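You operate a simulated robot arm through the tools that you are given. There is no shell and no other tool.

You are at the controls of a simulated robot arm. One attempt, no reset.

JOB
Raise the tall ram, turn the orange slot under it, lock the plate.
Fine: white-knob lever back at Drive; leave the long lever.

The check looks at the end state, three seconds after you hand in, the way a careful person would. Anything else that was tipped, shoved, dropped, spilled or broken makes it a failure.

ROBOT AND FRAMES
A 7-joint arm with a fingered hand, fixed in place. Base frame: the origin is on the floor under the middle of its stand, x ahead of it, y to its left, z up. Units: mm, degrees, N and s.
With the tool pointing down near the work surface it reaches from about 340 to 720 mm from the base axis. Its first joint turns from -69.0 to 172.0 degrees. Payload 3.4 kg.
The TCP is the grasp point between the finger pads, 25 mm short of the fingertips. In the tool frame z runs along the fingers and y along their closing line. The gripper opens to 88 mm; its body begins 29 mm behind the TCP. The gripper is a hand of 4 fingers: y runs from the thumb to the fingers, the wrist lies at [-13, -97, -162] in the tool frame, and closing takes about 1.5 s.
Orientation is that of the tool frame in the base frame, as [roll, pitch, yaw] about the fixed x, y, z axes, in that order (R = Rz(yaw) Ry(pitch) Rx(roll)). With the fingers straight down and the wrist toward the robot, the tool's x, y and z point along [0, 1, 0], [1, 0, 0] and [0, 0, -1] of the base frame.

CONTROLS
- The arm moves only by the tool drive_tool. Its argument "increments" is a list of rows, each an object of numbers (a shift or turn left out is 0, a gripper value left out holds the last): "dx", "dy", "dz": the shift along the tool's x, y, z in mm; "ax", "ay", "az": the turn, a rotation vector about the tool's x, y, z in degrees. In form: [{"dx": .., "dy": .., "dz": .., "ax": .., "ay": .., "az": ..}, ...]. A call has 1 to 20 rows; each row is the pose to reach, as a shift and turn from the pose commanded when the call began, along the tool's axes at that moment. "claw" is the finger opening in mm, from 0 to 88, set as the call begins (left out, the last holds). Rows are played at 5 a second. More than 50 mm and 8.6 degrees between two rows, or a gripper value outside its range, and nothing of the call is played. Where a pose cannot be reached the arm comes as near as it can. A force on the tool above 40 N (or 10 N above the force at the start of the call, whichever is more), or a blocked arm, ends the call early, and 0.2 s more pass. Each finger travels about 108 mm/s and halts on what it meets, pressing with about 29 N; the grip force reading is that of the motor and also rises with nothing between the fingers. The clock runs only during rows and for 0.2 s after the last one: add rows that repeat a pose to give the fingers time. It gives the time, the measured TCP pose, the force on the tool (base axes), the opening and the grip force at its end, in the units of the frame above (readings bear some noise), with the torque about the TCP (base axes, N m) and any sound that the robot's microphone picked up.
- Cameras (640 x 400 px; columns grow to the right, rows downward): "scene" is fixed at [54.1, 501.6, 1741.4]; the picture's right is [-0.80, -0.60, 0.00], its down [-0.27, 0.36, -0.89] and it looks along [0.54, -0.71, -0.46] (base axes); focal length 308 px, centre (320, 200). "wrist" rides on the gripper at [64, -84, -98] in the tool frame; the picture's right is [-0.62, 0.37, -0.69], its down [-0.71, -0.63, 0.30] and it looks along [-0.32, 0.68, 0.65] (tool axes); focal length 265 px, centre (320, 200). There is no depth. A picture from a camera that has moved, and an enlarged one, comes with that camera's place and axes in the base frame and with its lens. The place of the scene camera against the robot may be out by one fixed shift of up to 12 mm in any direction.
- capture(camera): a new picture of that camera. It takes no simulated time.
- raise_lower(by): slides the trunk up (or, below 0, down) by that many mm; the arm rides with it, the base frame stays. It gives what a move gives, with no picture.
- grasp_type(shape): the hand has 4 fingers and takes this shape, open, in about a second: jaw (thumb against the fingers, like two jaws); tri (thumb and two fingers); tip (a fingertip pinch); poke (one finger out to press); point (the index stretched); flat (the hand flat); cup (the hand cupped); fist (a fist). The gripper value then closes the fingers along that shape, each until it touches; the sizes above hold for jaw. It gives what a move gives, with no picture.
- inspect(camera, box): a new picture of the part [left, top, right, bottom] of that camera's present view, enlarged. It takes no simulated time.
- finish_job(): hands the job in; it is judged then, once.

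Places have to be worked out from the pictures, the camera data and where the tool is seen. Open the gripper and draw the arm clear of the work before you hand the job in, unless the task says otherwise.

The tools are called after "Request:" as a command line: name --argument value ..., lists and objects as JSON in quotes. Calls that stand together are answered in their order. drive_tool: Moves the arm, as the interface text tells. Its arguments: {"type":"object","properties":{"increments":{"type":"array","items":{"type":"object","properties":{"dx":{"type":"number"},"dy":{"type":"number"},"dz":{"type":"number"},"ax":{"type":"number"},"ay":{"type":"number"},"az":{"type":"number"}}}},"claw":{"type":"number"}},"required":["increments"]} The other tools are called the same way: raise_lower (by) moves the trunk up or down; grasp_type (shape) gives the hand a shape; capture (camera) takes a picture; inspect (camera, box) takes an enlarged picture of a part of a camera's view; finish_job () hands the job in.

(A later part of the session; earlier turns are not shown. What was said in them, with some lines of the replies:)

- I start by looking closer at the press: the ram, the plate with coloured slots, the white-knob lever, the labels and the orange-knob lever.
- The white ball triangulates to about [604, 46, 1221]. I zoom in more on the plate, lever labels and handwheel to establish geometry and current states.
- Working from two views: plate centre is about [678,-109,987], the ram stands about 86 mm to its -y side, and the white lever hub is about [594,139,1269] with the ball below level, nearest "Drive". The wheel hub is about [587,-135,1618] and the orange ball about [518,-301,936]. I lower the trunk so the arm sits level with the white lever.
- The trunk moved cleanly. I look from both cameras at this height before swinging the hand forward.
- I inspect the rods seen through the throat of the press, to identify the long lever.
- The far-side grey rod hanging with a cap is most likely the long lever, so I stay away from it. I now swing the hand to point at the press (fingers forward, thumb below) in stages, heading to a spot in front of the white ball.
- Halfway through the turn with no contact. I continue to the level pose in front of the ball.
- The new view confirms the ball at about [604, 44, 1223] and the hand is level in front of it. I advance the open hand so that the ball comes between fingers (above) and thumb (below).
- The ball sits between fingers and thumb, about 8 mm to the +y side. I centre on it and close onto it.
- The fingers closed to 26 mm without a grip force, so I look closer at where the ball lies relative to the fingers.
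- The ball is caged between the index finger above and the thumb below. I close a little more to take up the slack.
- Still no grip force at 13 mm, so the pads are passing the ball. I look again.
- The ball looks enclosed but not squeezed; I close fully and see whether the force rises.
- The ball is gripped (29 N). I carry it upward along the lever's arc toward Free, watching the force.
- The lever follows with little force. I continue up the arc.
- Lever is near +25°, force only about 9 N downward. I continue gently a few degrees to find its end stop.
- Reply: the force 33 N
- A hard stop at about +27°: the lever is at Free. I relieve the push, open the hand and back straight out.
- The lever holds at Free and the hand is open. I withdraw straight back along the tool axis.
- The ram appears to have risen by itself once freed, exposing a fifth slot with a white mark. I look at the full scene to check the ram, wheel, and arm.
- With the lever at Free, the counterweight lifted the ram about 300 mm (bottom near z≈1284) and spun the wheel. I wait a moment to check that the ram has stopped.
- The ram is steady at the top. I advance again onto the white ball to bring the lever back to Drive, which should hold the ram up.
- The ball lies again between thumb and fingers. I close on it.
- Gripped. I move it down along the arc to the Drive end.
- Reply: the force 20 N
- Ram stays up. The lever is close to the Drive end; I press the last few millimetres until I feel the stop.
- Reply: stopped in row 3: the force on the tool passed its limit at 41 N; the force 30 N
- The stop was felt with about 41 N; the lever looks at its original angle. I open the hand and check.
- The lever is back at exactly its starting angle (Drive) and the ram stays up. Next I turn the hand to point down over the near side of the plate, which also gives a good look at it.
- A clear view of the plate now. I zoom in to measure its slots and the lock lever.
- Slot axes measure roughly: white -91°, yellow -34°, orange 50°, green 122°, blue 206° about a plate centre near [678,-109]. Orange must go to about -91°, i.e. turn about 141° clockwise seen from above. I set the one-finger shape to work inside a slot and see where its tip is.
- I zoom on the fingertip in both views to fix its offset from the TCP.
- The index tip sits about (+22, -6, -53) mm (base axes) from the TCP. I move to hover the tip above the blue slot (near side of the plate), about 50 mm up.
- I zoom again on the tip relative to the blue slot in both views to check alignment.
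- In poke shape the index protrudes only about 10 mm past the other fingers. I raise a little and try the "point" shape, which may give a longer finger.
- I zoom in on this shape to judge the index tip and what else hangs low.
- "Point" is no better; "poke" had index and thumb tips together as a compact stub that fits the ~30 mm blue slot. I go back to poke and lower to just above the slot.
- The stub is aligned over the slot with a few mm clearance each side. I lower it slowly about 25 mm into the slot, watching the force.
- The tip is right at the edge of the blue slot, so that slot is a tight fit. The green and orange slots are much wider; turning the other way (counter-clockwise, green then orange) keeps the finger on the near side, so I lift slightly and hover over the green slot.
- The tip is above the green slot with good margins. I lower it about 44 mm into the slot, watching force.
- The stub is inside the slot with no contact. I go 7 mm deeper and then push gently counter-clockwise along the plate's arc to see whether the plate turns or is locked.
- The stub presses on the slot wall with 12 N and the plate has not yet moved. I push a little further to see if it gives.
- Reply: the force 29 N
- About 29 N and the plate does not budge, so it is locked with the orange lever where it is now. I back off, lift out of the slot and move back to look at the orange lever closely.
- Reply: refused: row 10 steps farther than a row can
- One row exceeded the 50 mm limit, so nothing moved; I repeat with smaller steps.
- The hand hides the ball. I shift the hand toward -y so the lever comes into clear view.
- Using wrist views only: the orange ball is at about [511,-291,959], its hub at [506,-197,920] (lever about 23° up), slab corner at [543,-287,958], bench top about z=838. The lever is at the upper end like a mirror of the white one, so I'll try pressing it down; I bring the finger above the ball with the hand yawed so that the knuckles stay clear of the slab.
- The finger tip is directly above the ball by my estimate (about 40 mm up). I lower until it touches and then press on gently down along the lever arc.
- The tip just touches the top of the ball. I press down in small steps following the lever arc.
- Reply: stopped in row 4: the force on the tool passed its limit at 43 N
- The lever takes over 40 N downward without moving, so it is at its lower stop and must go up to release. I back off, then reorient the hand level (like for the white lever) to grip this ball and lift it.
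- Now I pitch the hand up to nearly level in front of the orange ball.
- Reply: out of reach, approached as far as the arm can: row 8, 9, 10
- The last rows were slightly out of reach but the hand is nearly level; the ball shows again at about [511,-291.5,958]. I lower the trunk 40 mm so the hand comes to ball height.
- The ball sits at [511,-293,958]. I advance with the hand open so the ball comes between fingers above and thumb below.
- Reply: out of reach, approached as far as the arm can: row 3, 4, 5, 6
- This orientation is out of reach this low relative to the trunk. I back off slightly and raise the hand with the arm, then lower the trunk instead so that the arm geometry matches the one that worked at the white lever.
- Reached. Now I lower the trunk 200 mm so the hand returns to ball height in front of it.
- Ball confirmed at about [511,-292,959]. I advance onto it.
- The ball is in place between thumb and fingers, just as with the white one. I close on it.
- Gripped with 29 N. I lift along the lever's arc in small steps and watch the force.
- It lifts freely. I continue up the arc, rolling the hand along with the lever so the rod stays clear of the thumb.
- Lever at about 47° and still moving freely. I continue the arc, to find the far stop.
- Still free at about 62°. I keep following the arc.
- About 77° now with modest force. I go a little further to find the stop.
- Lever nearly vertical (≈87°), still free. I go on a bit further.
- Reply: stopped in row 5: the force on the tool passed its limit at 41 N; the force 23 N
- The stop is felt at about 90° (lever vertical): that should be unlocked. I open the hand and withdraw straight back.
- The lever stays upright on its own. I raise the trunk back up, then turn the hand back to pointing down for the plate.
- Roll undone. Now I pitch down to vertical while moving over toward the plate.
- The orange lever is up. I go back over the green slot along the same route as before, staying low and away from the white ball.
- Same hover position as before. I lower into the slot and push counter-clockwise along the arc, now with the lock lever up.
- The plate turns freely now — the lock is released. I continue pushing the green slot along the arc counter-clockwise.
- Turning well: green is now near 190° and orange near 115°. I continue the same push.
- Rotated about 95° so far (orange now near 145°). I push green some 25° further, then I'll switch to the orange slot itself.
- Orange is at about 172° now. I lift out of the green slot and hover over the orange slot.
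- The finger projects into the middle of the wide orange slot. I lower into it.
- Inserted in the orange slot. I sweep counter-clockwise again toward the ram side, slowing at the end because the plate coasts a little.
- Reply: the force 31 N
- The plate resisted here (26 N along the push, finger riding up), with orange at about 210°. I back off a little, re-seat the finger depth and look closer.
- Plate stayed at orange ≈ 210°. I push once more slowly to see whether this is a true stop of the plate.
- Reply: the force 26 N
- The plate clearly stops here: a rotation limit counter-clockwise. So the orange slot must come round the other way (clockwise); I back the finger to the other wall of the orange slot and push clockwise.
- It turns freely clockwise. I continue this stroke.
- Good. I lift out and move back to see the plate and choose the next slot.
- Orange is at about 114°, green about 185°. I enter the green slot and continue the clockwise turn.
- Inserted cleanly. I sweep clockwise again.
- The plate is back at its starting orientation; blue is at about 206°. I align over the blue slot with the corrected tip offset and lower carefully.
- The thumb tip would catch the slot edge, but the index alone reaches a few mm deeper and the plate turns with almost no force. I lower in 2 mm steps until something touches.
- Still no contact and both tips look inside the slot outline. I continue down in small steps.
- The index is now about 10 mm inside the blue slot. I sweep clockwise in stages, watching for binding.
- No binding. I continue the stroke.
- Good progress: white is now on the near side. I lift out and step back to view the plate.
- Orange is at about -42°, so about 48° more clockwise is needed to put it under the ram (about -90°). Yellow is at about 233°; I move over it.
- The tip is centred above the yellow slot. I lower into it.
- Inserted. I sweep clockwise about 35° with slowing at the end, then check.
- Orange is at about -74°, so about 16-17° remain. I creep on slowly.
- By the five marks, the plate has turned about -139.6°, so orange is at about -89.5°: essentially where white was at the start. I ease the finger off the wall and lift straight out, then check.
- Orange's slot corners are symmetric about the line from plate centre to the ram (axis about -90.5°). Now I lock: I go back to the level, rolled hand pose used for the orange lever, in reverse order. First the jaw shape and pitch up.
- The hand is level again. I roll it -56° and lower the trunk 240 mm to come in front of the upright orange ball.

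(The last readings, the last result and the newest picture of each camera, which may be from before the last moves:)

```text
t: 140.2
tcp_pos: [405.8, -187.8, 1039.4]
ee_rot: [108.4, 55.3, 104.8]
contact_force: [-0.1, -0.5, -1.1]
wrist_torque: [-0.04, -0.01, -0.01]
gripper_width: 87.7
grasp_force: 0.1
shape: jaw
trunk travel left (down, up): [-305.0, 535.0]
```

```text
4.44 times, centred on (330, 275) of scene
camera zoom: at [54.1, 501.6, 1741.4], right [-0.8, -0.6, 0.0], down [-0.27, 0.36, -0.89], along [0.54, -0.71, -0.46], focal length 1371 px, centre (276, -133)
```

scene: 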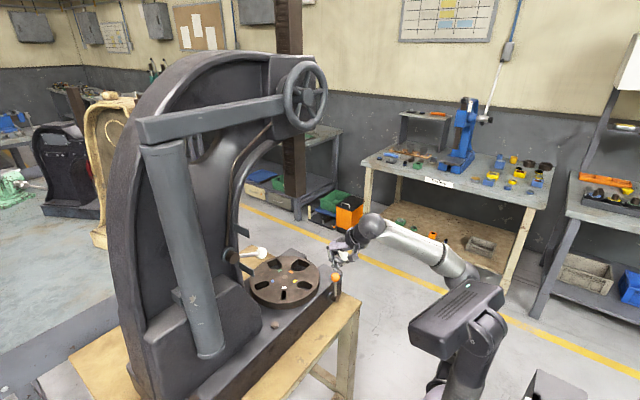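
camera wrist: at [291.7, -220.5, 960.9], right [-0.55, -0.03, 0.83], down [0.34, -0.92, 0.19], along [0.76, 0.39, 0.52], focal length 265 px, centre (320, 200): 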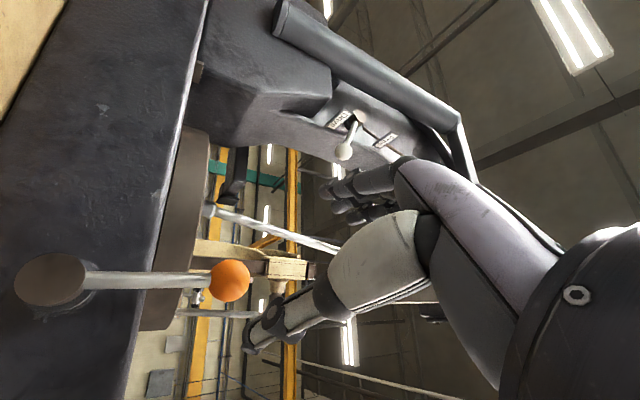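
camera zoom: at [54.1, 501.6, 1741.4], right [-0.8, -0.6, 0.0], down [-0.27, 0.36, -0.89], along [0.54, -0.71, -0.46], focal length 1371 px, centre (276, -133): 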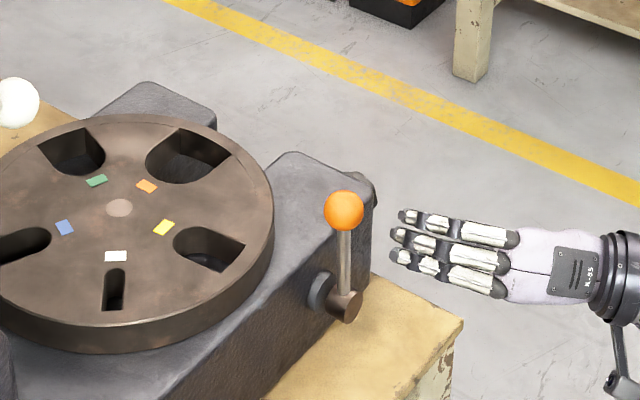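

The ball is in the same relation as when I left it. I move forward onto it with small corrections.

Request:
drive_tool --increments '[{"dx": -1.5, "dy": -1, "dz": 25}, {"dx": -3, "dy": -2, "dz": 50}, {"dx": -4, "dy": -3, "dz": 72}, {"dx": -4.3, "dy": -3.3, "dz": 90}, {"dx": -4.3, "dy": -3.3, "dz": 104}]'

Request:
capture --camera "wrist"

```text
t: 141.4
tcp_pos: [508.5, -194.0, 1024.4]
ee_rot: [108.4, 55.4, 104.8]
contact_force: [-0.6, -0.8, -0.3]
wrist_torque: [-0.02, -0.01, 0.01]
gripper_width: 88.0
grasp_force: 0.1
shape: jaw
trunk travel left (down, up): [-305.0, 535.0]
```

```text
taken
camera wrist: at [394.3, -227.0, 944.4], right [-0.55, -0.03, 0.83], down [0.34, -0.92, 0.19], along [0.76, 0.39, 0.52], focal length 265 px, centre (320, 200)
```

wrist: 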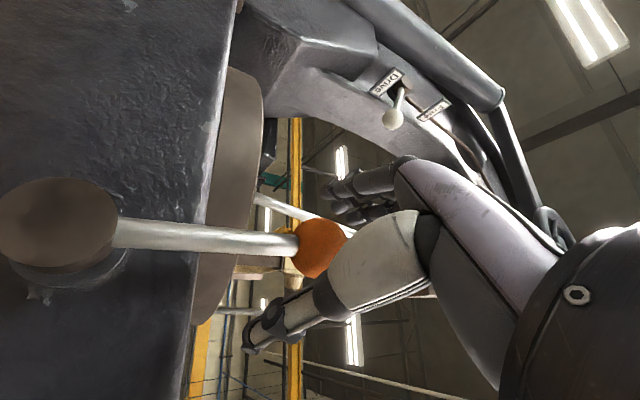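

The ball is between thumb and fingers. I close on it.

Request:
drive_tool --claw 0 --increments '[{"dx": 0}, {"dx": 0}, {"dx": 0}, {"dx": 0}, {"dx": 0}, {"dx": 0}, {"dx": 0}, {"dx": 0}]'

Request:
capture --camera "wrist"

```text
t: 143.2
tcp_pos: [511.7, -195.4, 1023.9]
ee_rot: [108.6, 55.3, 105.0]
contact_force: [9.5, -3.9, -2.2]
wrist_torque: [0.02, 0.0, 0.05]
gripper_width: 14.7
grasp_force: 29.1
shape: jaw
trunk travel left (down, up): [-305.0, 535.0]
```

```text
taken
camera wrist: at [396.2, -227.9, 943.0], right [-0.55, -0.03, 0.83], down [0.34, -0.92, 0.19], along [0.76, 0.39, 0.52], focal length 265 px, centre (320, 200)
```

wrist: 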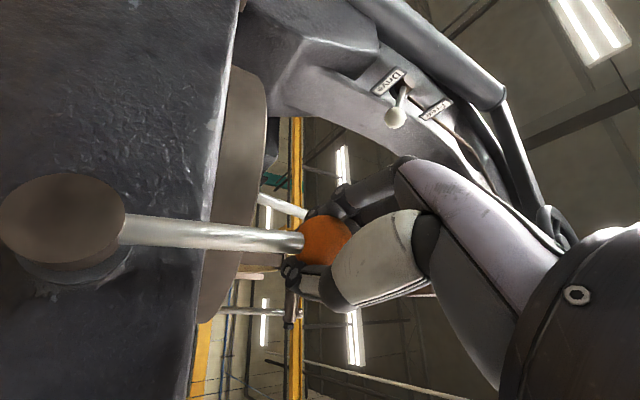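

Gripped (29 N). I swing the lever back down along its arc, unrolling the hand with it.

Request:
drive_tool --increments '[{"dx": -2.3, "dy": -3.8, "dz": 0.1, "az": 1.5}, {"dx": -4.6, "dy": -7.6, "dz": 0.2, "az": 3}, {"dx": -6.6, "dy": -11.6, "dz": 0.3, "az": 5}, {"dx": -8.5, "dy": -15.6, "dz": 0.4, "az": 7}, {"dx": -10.1, "dy": -19.7, "dz": 0.6, "az": 9}, {"dx": -11.7, "dy": -23.9, "dz": 0.9, "az": 11}, {"dx": -12.9, "dy": -28.2, "dz": 1.1, "az": 13}, {"dx": -14.1, "dy": -32.5, "dz": 1.4, "az": 15}, {"dx": -15, "dy": -36.8, "dz": 1.7, "az": 17}, {"dx": -15.8, "dy": -41.2, "dz": 2.1, "az": 19}, {"dx": -16.3, "dy": -45.6, "dz": 2.5, "az": 21}, {"dx": -16.8, "dy": -50, "dz": 2.9, "az": 23}]'

Request:
capture --camera "wrist"

Request:
inspect --camera "scene" --box '[260, 230, 400, 320]'

```text
t: 145.8
tcp_pos: [511.0, -244.4, 1010.0]
ee_rot: [102.5, 32.9, 96.5]
contact_force: [15.3, -3.7, 11.2]
wrist_torque: [0.15, -0.21, 0.04]
gripper_width: 13.9
grasp_force: 29.3
shape: jaw
trunk travel left (down, up): [-305.0, 535.0]
```

```text
taken
camera wrist: at [395.6, -236.1, 924.1], right [-0.57, -0.31, 0.76], down [0.27, -0.95, -0.18], along [0.78, 0.1, 0.62], focal length 265 px, centre (320, 200)
```

wrist: 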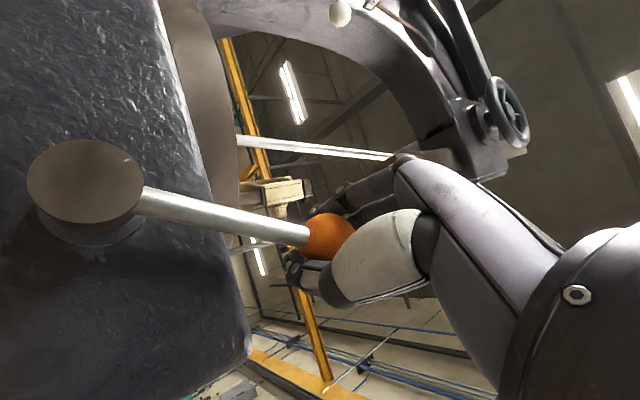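

```text
4.44 times, centred on (330, 275) of scene
camera zoom: at [54.1, 501.6, 1741.4], right [-0.8, -0.6, 0.0], down [-0.27, 0.36, -0.89], along [0.54, -0.71, -0.46], focal length 1371 px, centre (276, -133)
```

zoom: 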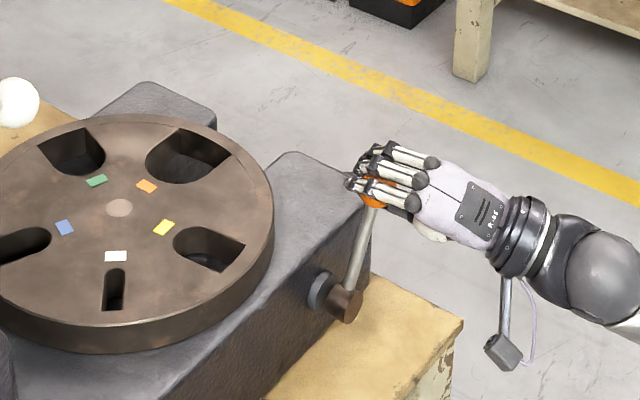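

Lever at about 61°, plate unmoved. I continue down.

Request:
drive_tool --increments '[{"dx": -1.9, "dy": -4, "dz": 0.4, "az": 2}, {"dx": -3.7, "dy": -8, "dz": 0.9, "az": 4}, {"dx": -5.2, "dy": -12.2, "dz": 1.4, "az": 6}, {"dx": -6.6, "dy": -16.4, "dz": 1.9, "az": 8}, {"dx": -7.7, "dy": -20.6, "dz": 2.5, "az": 10}, {"dx": -8.8, "dy": -24.9, "dz": 3.1, "az": 12}, {"dx": -9.6, "dy": -29.2, "dz": 3.7, "az": 14}, {"dx": -10.3, "dy": -33.5, "dz": 4.3, "az": 16}, {"dx": -10.7, "dy": -38, "dz": 5, "az": 18}, {"dx": -11, "dy": -42.4, "dz": 5.6, "az": 20}, {"dx": -10.9, "dy": -46.8, "dz": 6.3, "az": 22}, {"dx": -10.8, "dy": -51.2, "dz": 7, "az": 24}]'

Request:
capture --camera "wrist"

Request:
inspect --camera "scene" --box '[260, 230, 400, 320]'

```text
t: 148.4
tcp_pos: [510.8, -282.7, 971.6]
ee_rot: [100.6, 9.4, 91.4]
contact_force: [17.9, -8.4, 10.7]
wrist_torque: [0.19, -0.06, -0.09]
gripper_width: 13.5
grasp_force: 28.5
shape: jaw
trunk travel left (down, up): [-305.0, 535.0]
```

```text
taken
camera wrist: at [398.4, -232.3, 898.1], right [-0.6, -0.55, 0.58], down [0.2, -0.81, -0.55], along [0.77, -0.21, 0.6], focal length 265 px, centre (320, 200)
```

wrist: 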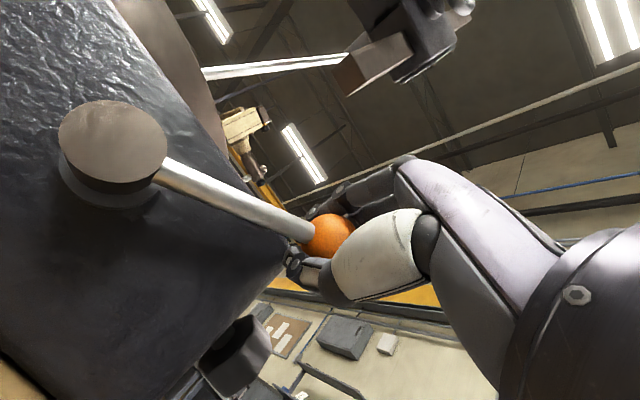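

```text
4.44 times, centred on (330, 275) of scene
camera zoom: at [54.1, 501.6, 1741.4], right [-0.8, -0.6, 0.0], down [-0.27, 0.36, -0.89], along [0.54, -0.71, -0.46], focal length 1371 px, centre (276, -133)
```

zoom: 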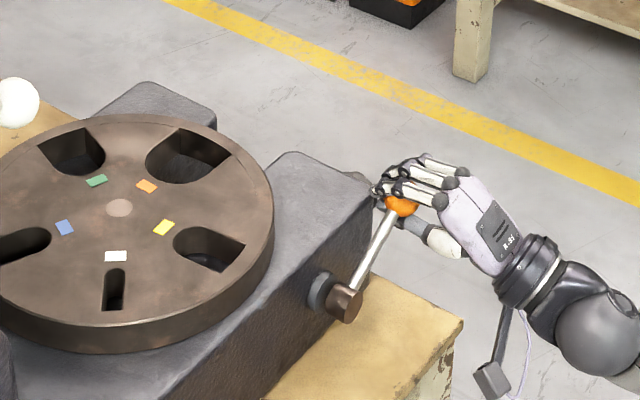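

About 31° now. I press on to the lower stop to lock.

Request:
drive_tool --increments '[{"dx": -1.4, "dy": -4.2, "dz": 0.7, "az": 1.5}, {"dx": -2.75, "dy": -8.3, "dz": 1.4, "az": 3}, {"dx": -3.5, "dy": -11, "dz": 1.9, "az": 4.5}, {"dx": -4.1, "dy": -13.4, "dz": 2.3, "az": 6}, {"dx": -4.8, "dy": -16.5, "dz": 2.9, "az": 7}, {"dx": -5.4, "dy": -20.3, "dz": 3.5, "az": 7}, {"dx": -6, "dy": -24, "dz": 4.2, "az": 7}]'

Request:
capture --camera "wrist"

Request:
inspect --camera "scene" --box '[240, 240, 370, 310]'

```text
t: 150.0
tcp_pos: [506.6, -288.3, 953.6]
ee_rot: [100.0, 2.9, 90.3]
contact_force: [13.7, 3.1, 32.7]
wrist_torque: [0.21, -0.96, 0.62]
gripper_width: 10.9
grasp_force: 28.9
shape: jaw
trunk travel left (down, up): [-305.0, 535.0]
```

```text
taken
camera wrist: at [395.2, -227.2, 885.6], right [-0.62, -0.6, 0.51], down [0.19, -0.75, -0.64], along [0.76, -0.29, 0.58], focal length 265 px, centre (320, 200)
```

wrist: 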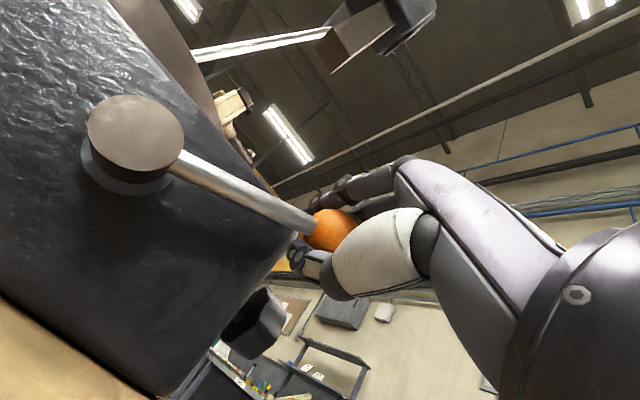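

```text
4.92 times, centred on (305, 275) of scene
camera zoom: at [54.1, 501.6, 1741.4], right [-0.8, -0.6, 0.0], down [-0.27, 0.36, -0.89], along [0.54, -0.71, -0.46], focal length 1518 px, centre (394, -169)
```

zoom: 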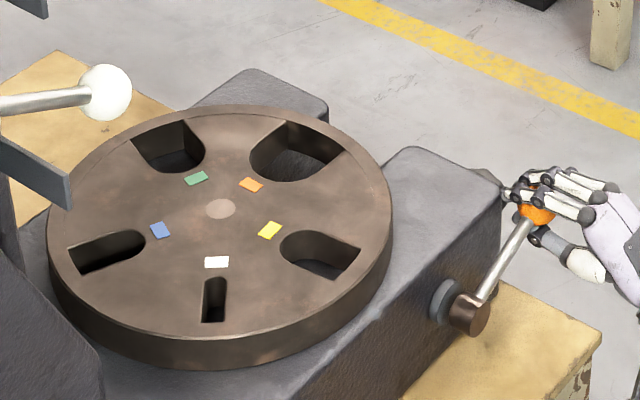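

The lower stop is reached (33 N), the lever lies at its original locked angle, and the plate marks are unchanged. I relieve the press, open, and withdraw.

Request:
drive_tool --increments '[{"dy": 4, "dz": -0.7}, {"dy": 7.5, "dz": -1.3}]'

Request:
drive_tool --claw 88 --increments '[{"dx": 0}, {"dx": 0}, {"dx": 0}, {"dx": 0}, {"dx": 0}, {"dx": 0}, {"dx": 0}, {"dx": 0}]'

Request:
capture --camera "wrist"

```text
t: 150.6
tcp_pos: [507.2, -287.4, 957.8]
ee_rot: [100.4, 2.9, 90.2]
contact_force: [5.5, 9.7, 16.0]
wrist_torque: [0.05, -0.62, 0.5]
gripper_width: 11.7
grasp_force: 28.6
shape: jaw
trunk travel left (down, up): [-305.0, 535.0]
```

```text
t: 152.4
tcp_pos: [509.1, -291.7, 957.9]
ee_rot: [100.4, 2.7, 90.2]
contact_force: [-0.4, -0.2, 0.2]
wrist_torque: [-0.03, -0.01, 0.0]
gripper_width: 87.7
grasp_force: 0.0
shape: jaw
trunk travel left (down, up): [-305.0, 535.0]
```

```text
taken
camera wrist: at [397.1, -229.9, 890.4], right [-0.61, -0.6, 0.51], down [0.19, -0.74, -0.64], along [0.77, -0.3, 0.57], focal length 265 px, centre (320, 200)
```

wrist: 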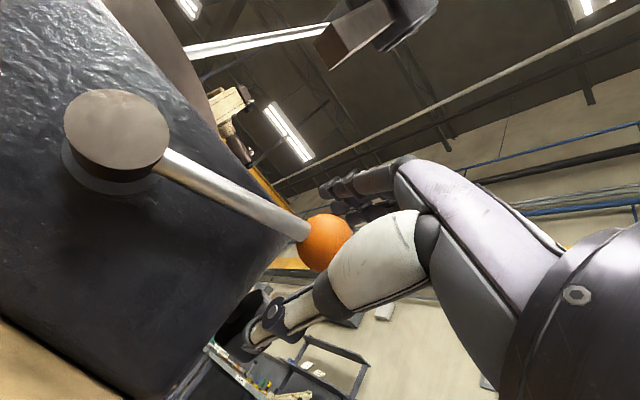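

Hand open; I back straight off the ball.

Request:
drive_tool --increments '[{"dz": -12}, {"dz": -28}, {"dz": -45}, {"dz": -65}, {"dx": -10, "dz": -80}]'

Request:
capture --camera "wrist"

Request:
inspect --camera "scene" --box '[240, 240, 370, 310]'

Request:
capture --camera "scene"

```text
t: 153.6
tcp_pos: [430.0, -300.8, 973.1]
ee_rot: [100.4, 2.7, 90.2]
contact_force: [0.8, -0.3, 0.2]
wrist_torque: [-0.05, 0.0, -0.03]
gripper_width: 87.5
grasp_force: 0.1
shape: jaw
trunk travel left (down, up): [-305.0, 535.0]
```

```text
taken
camera wrist: at [318.5, -239.0, 905.3], right [-0.61, -0.6, 0.52], down [0.19, -0.75, -0.64], along [0.77, -0.3, 0.57], focal length 265 px, centre (320, 200)
```

wrist: 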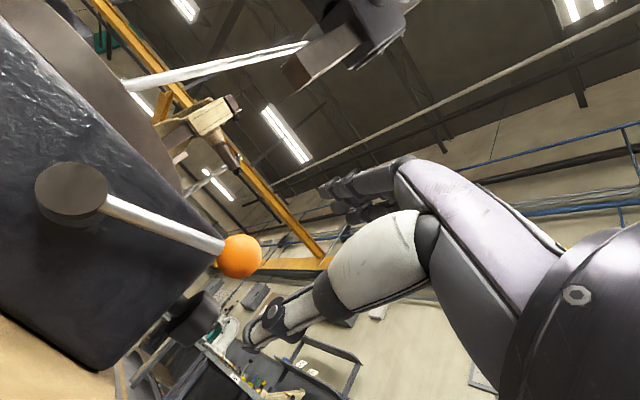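

```text
4.92 times, centred on (305, 275) of scene
camera zoom: at [54.1, 501.6, 1741.4], right [-0.8, -0.6, 0.0], down [-0.27, 0.36, -0.89], along [0.54, -0.71, -0.46], focal length 1518 px, centre (394, -169)
```

zoom: 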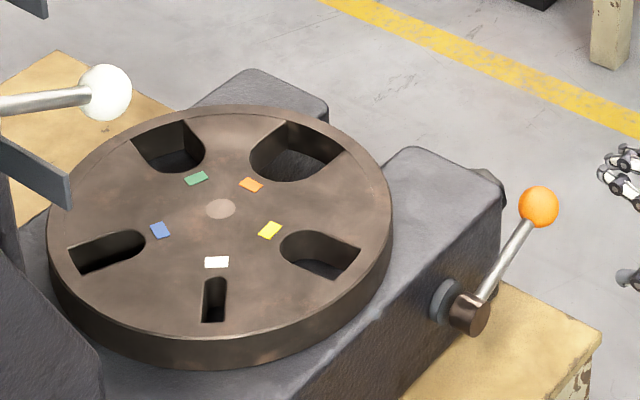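

```text
taken
```

scene: 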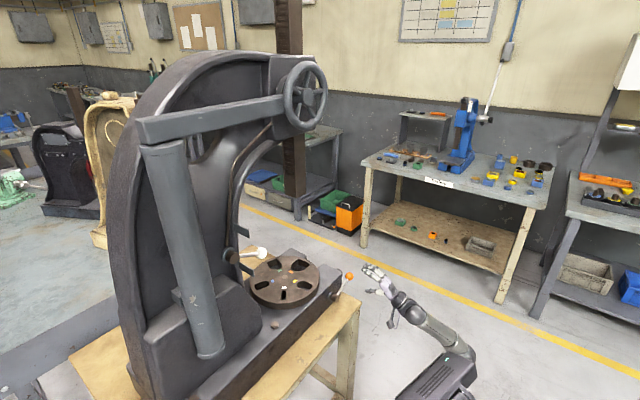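

The orange lever ball is at exactly its original (locked) pixel, the white lever is at Drive, the ram is up, and the orange slot's axis matches where white's was. I draw the arm clear by raising the trunk and backing off.

Request:
raise_lower --by 240

Request:
drive_tool --increments '[{"ax": 8, "dy": 5, "dz": -5}, {"ax": 16, "dy": 10, "dz": -10}, {"ax": 24, "dy": 15, "dz": -15}, {"ax": 32, "dy": 20, "dz": -20}, {"ax": 40, "dy": 25, "dz": -25}, {"ax": 48, "dy": 30, "dz": -30}]'

Request:
capture --camera "wrist"

Request:
capture --camera "scene"

```text
t: 156.1
tcp_pos: [429.8, -301.3, 1212.5]
ee_rot: [100.3, 2.7, 90.0]
contact_force: [-1.0, -0.9, 0.3]
wrist_torque: [-0.01, -0.01, 0.01]
gripper_width: 87.5
grasp_force: 0.1
shape: jaw
trunk travel left (down, up): [-545.0, 295.0]
```

```text
t: 157.5
tcp_pos: [405.6, -298.8, 1247.7]
ee_rot: [148.5, 2.6, 90.2]
contact_force: [-0.3, -1.0, 0.9]
wrist_torque: [0.01, 0.02, 0.0]
gripper_width: 87.7
grasp_force: 0.0
shape: jaw
trunk travel left (down, up): [-545.0, 295.0]
```

```text
taken
camera wrist: at [283.4, -231.8, 1284.7], right [-0.05, -0.58, 0.81], down [-0.38, -0.74, -0.56], along [0.93, -0.33, -0.18], focal length 265 px, centre (320, 200)
```

wrist: 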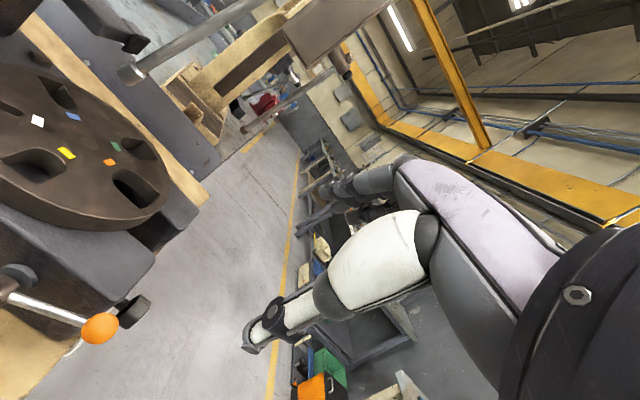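

```text
taken
```

scene: 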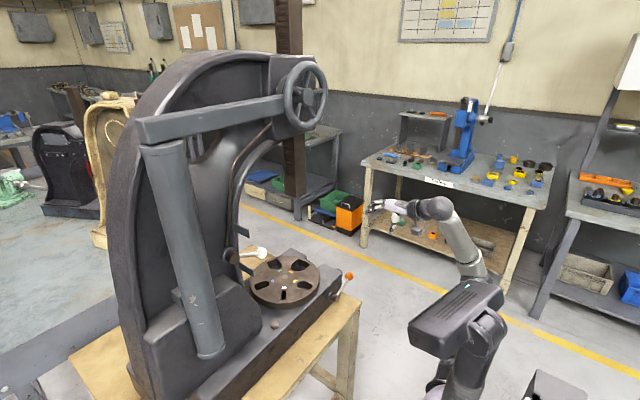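

This view shows both the ram and the plate, so I zoom to double-check that the orange slot is in line with the ram.

Request:
inspect --camera "wrist" --box '[260, 0, 420, 100]'

Request:
inspect --camera "wrist" --box '[0, 60, 200, 240]'

Request:
inspect --camera "scene" --box '[240, 130, 340, 310]'

```text
4.00 times, centred on (340, 50) of wrist
camera zoom: at [283.4, -231.8, 1284.7], right [-0.05, -0.58, 0.81], down [-0.38, -0.74, -0.56], along [0.93, -0.33, -0.18], focal length 1062 px, centre (240, 800)
```

zoom: 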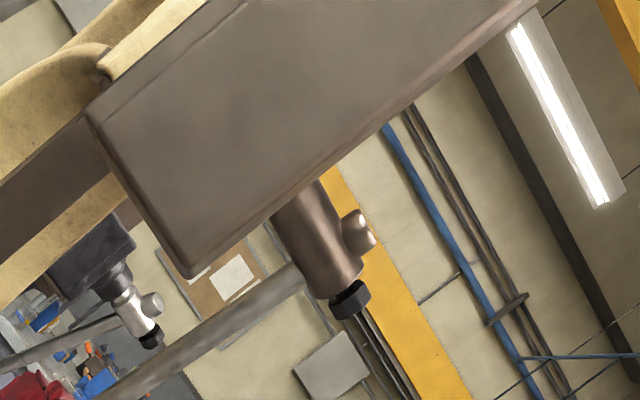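

```text
2.22 times, centred on (100, 150) of wrist
camera zoom: at [283.4, -231.8, 1284.7], right [-0.05, -0.58, 0.81], down [-0.38, -0.74, -0.56], along [0.93, -0.33, -0.18], focal length 590 px, centre (809, 311)
```

zoom: 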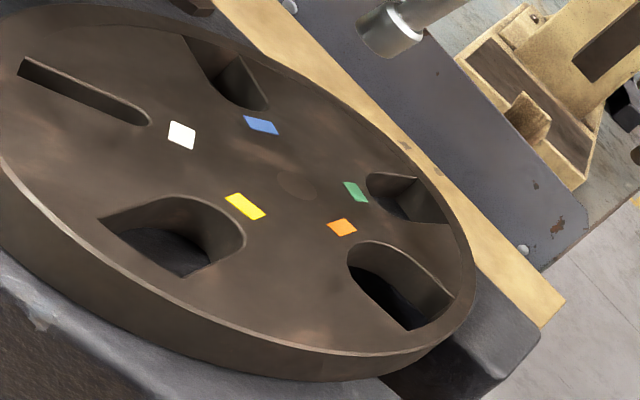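

```text
2.22 times, centred on (290, 220) of scene
camera zoom: at [54.1, 501.6, 1741.4], right [-0.8, -0.6, 0.0], down [-0.27, 0.36, -0.89], along [0.54, -0.71, -0.46], focal length 685 px, centre (387, 156)
```

zoom: 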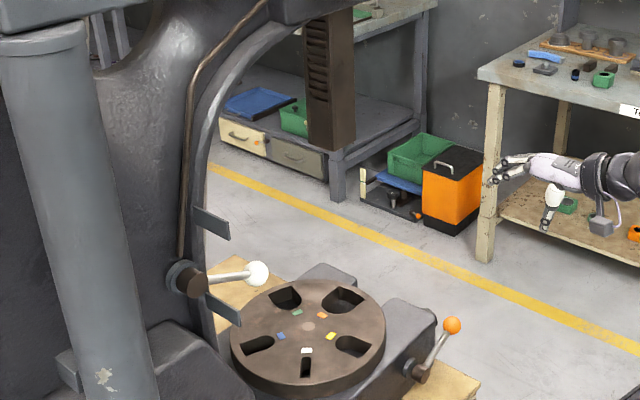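

From this view too, the orange slot's axis is about -91°, matching the ram direction and where white was at the start. The ram is up, the white lever is at Drive, the orange lever is at its locked stop, the long lever is untouched, and the open hand is well clear, so I hand in.

Request:
finish_job

```text
The job is handed in.
```

I raised the ram, turned the orange slot under it, and swung the plate's lock lever back to the locked stop. The job is handed in, and I haven't seen the check's result.

- **Ram:** Moving the white-knob lever to Free let the ram rise about 300 mm on its own. I then put that lever back at Drive, in exactly its starting position, and the ram stayed up.
- **Plate:** The plate was locked at the start, so I swung the orange-knob lever upright to release it. The plate hit a stop turning counter-clockwise, so I brought the orange slot round clockwise instead. It now lines up with the ram to within a couple of degrees, where the white slot was at the start.
- **Lock:** The orange-knob lever is back against its original stop, where the plate had resisted about 29 N before I released it. I did not push the plate again after re-locking.
- **Long lever:** I did not touch it. Its end was in the same place when I checked after the ram rose.

The hand is open and clear of the press, and I saw nothing else disturbed.
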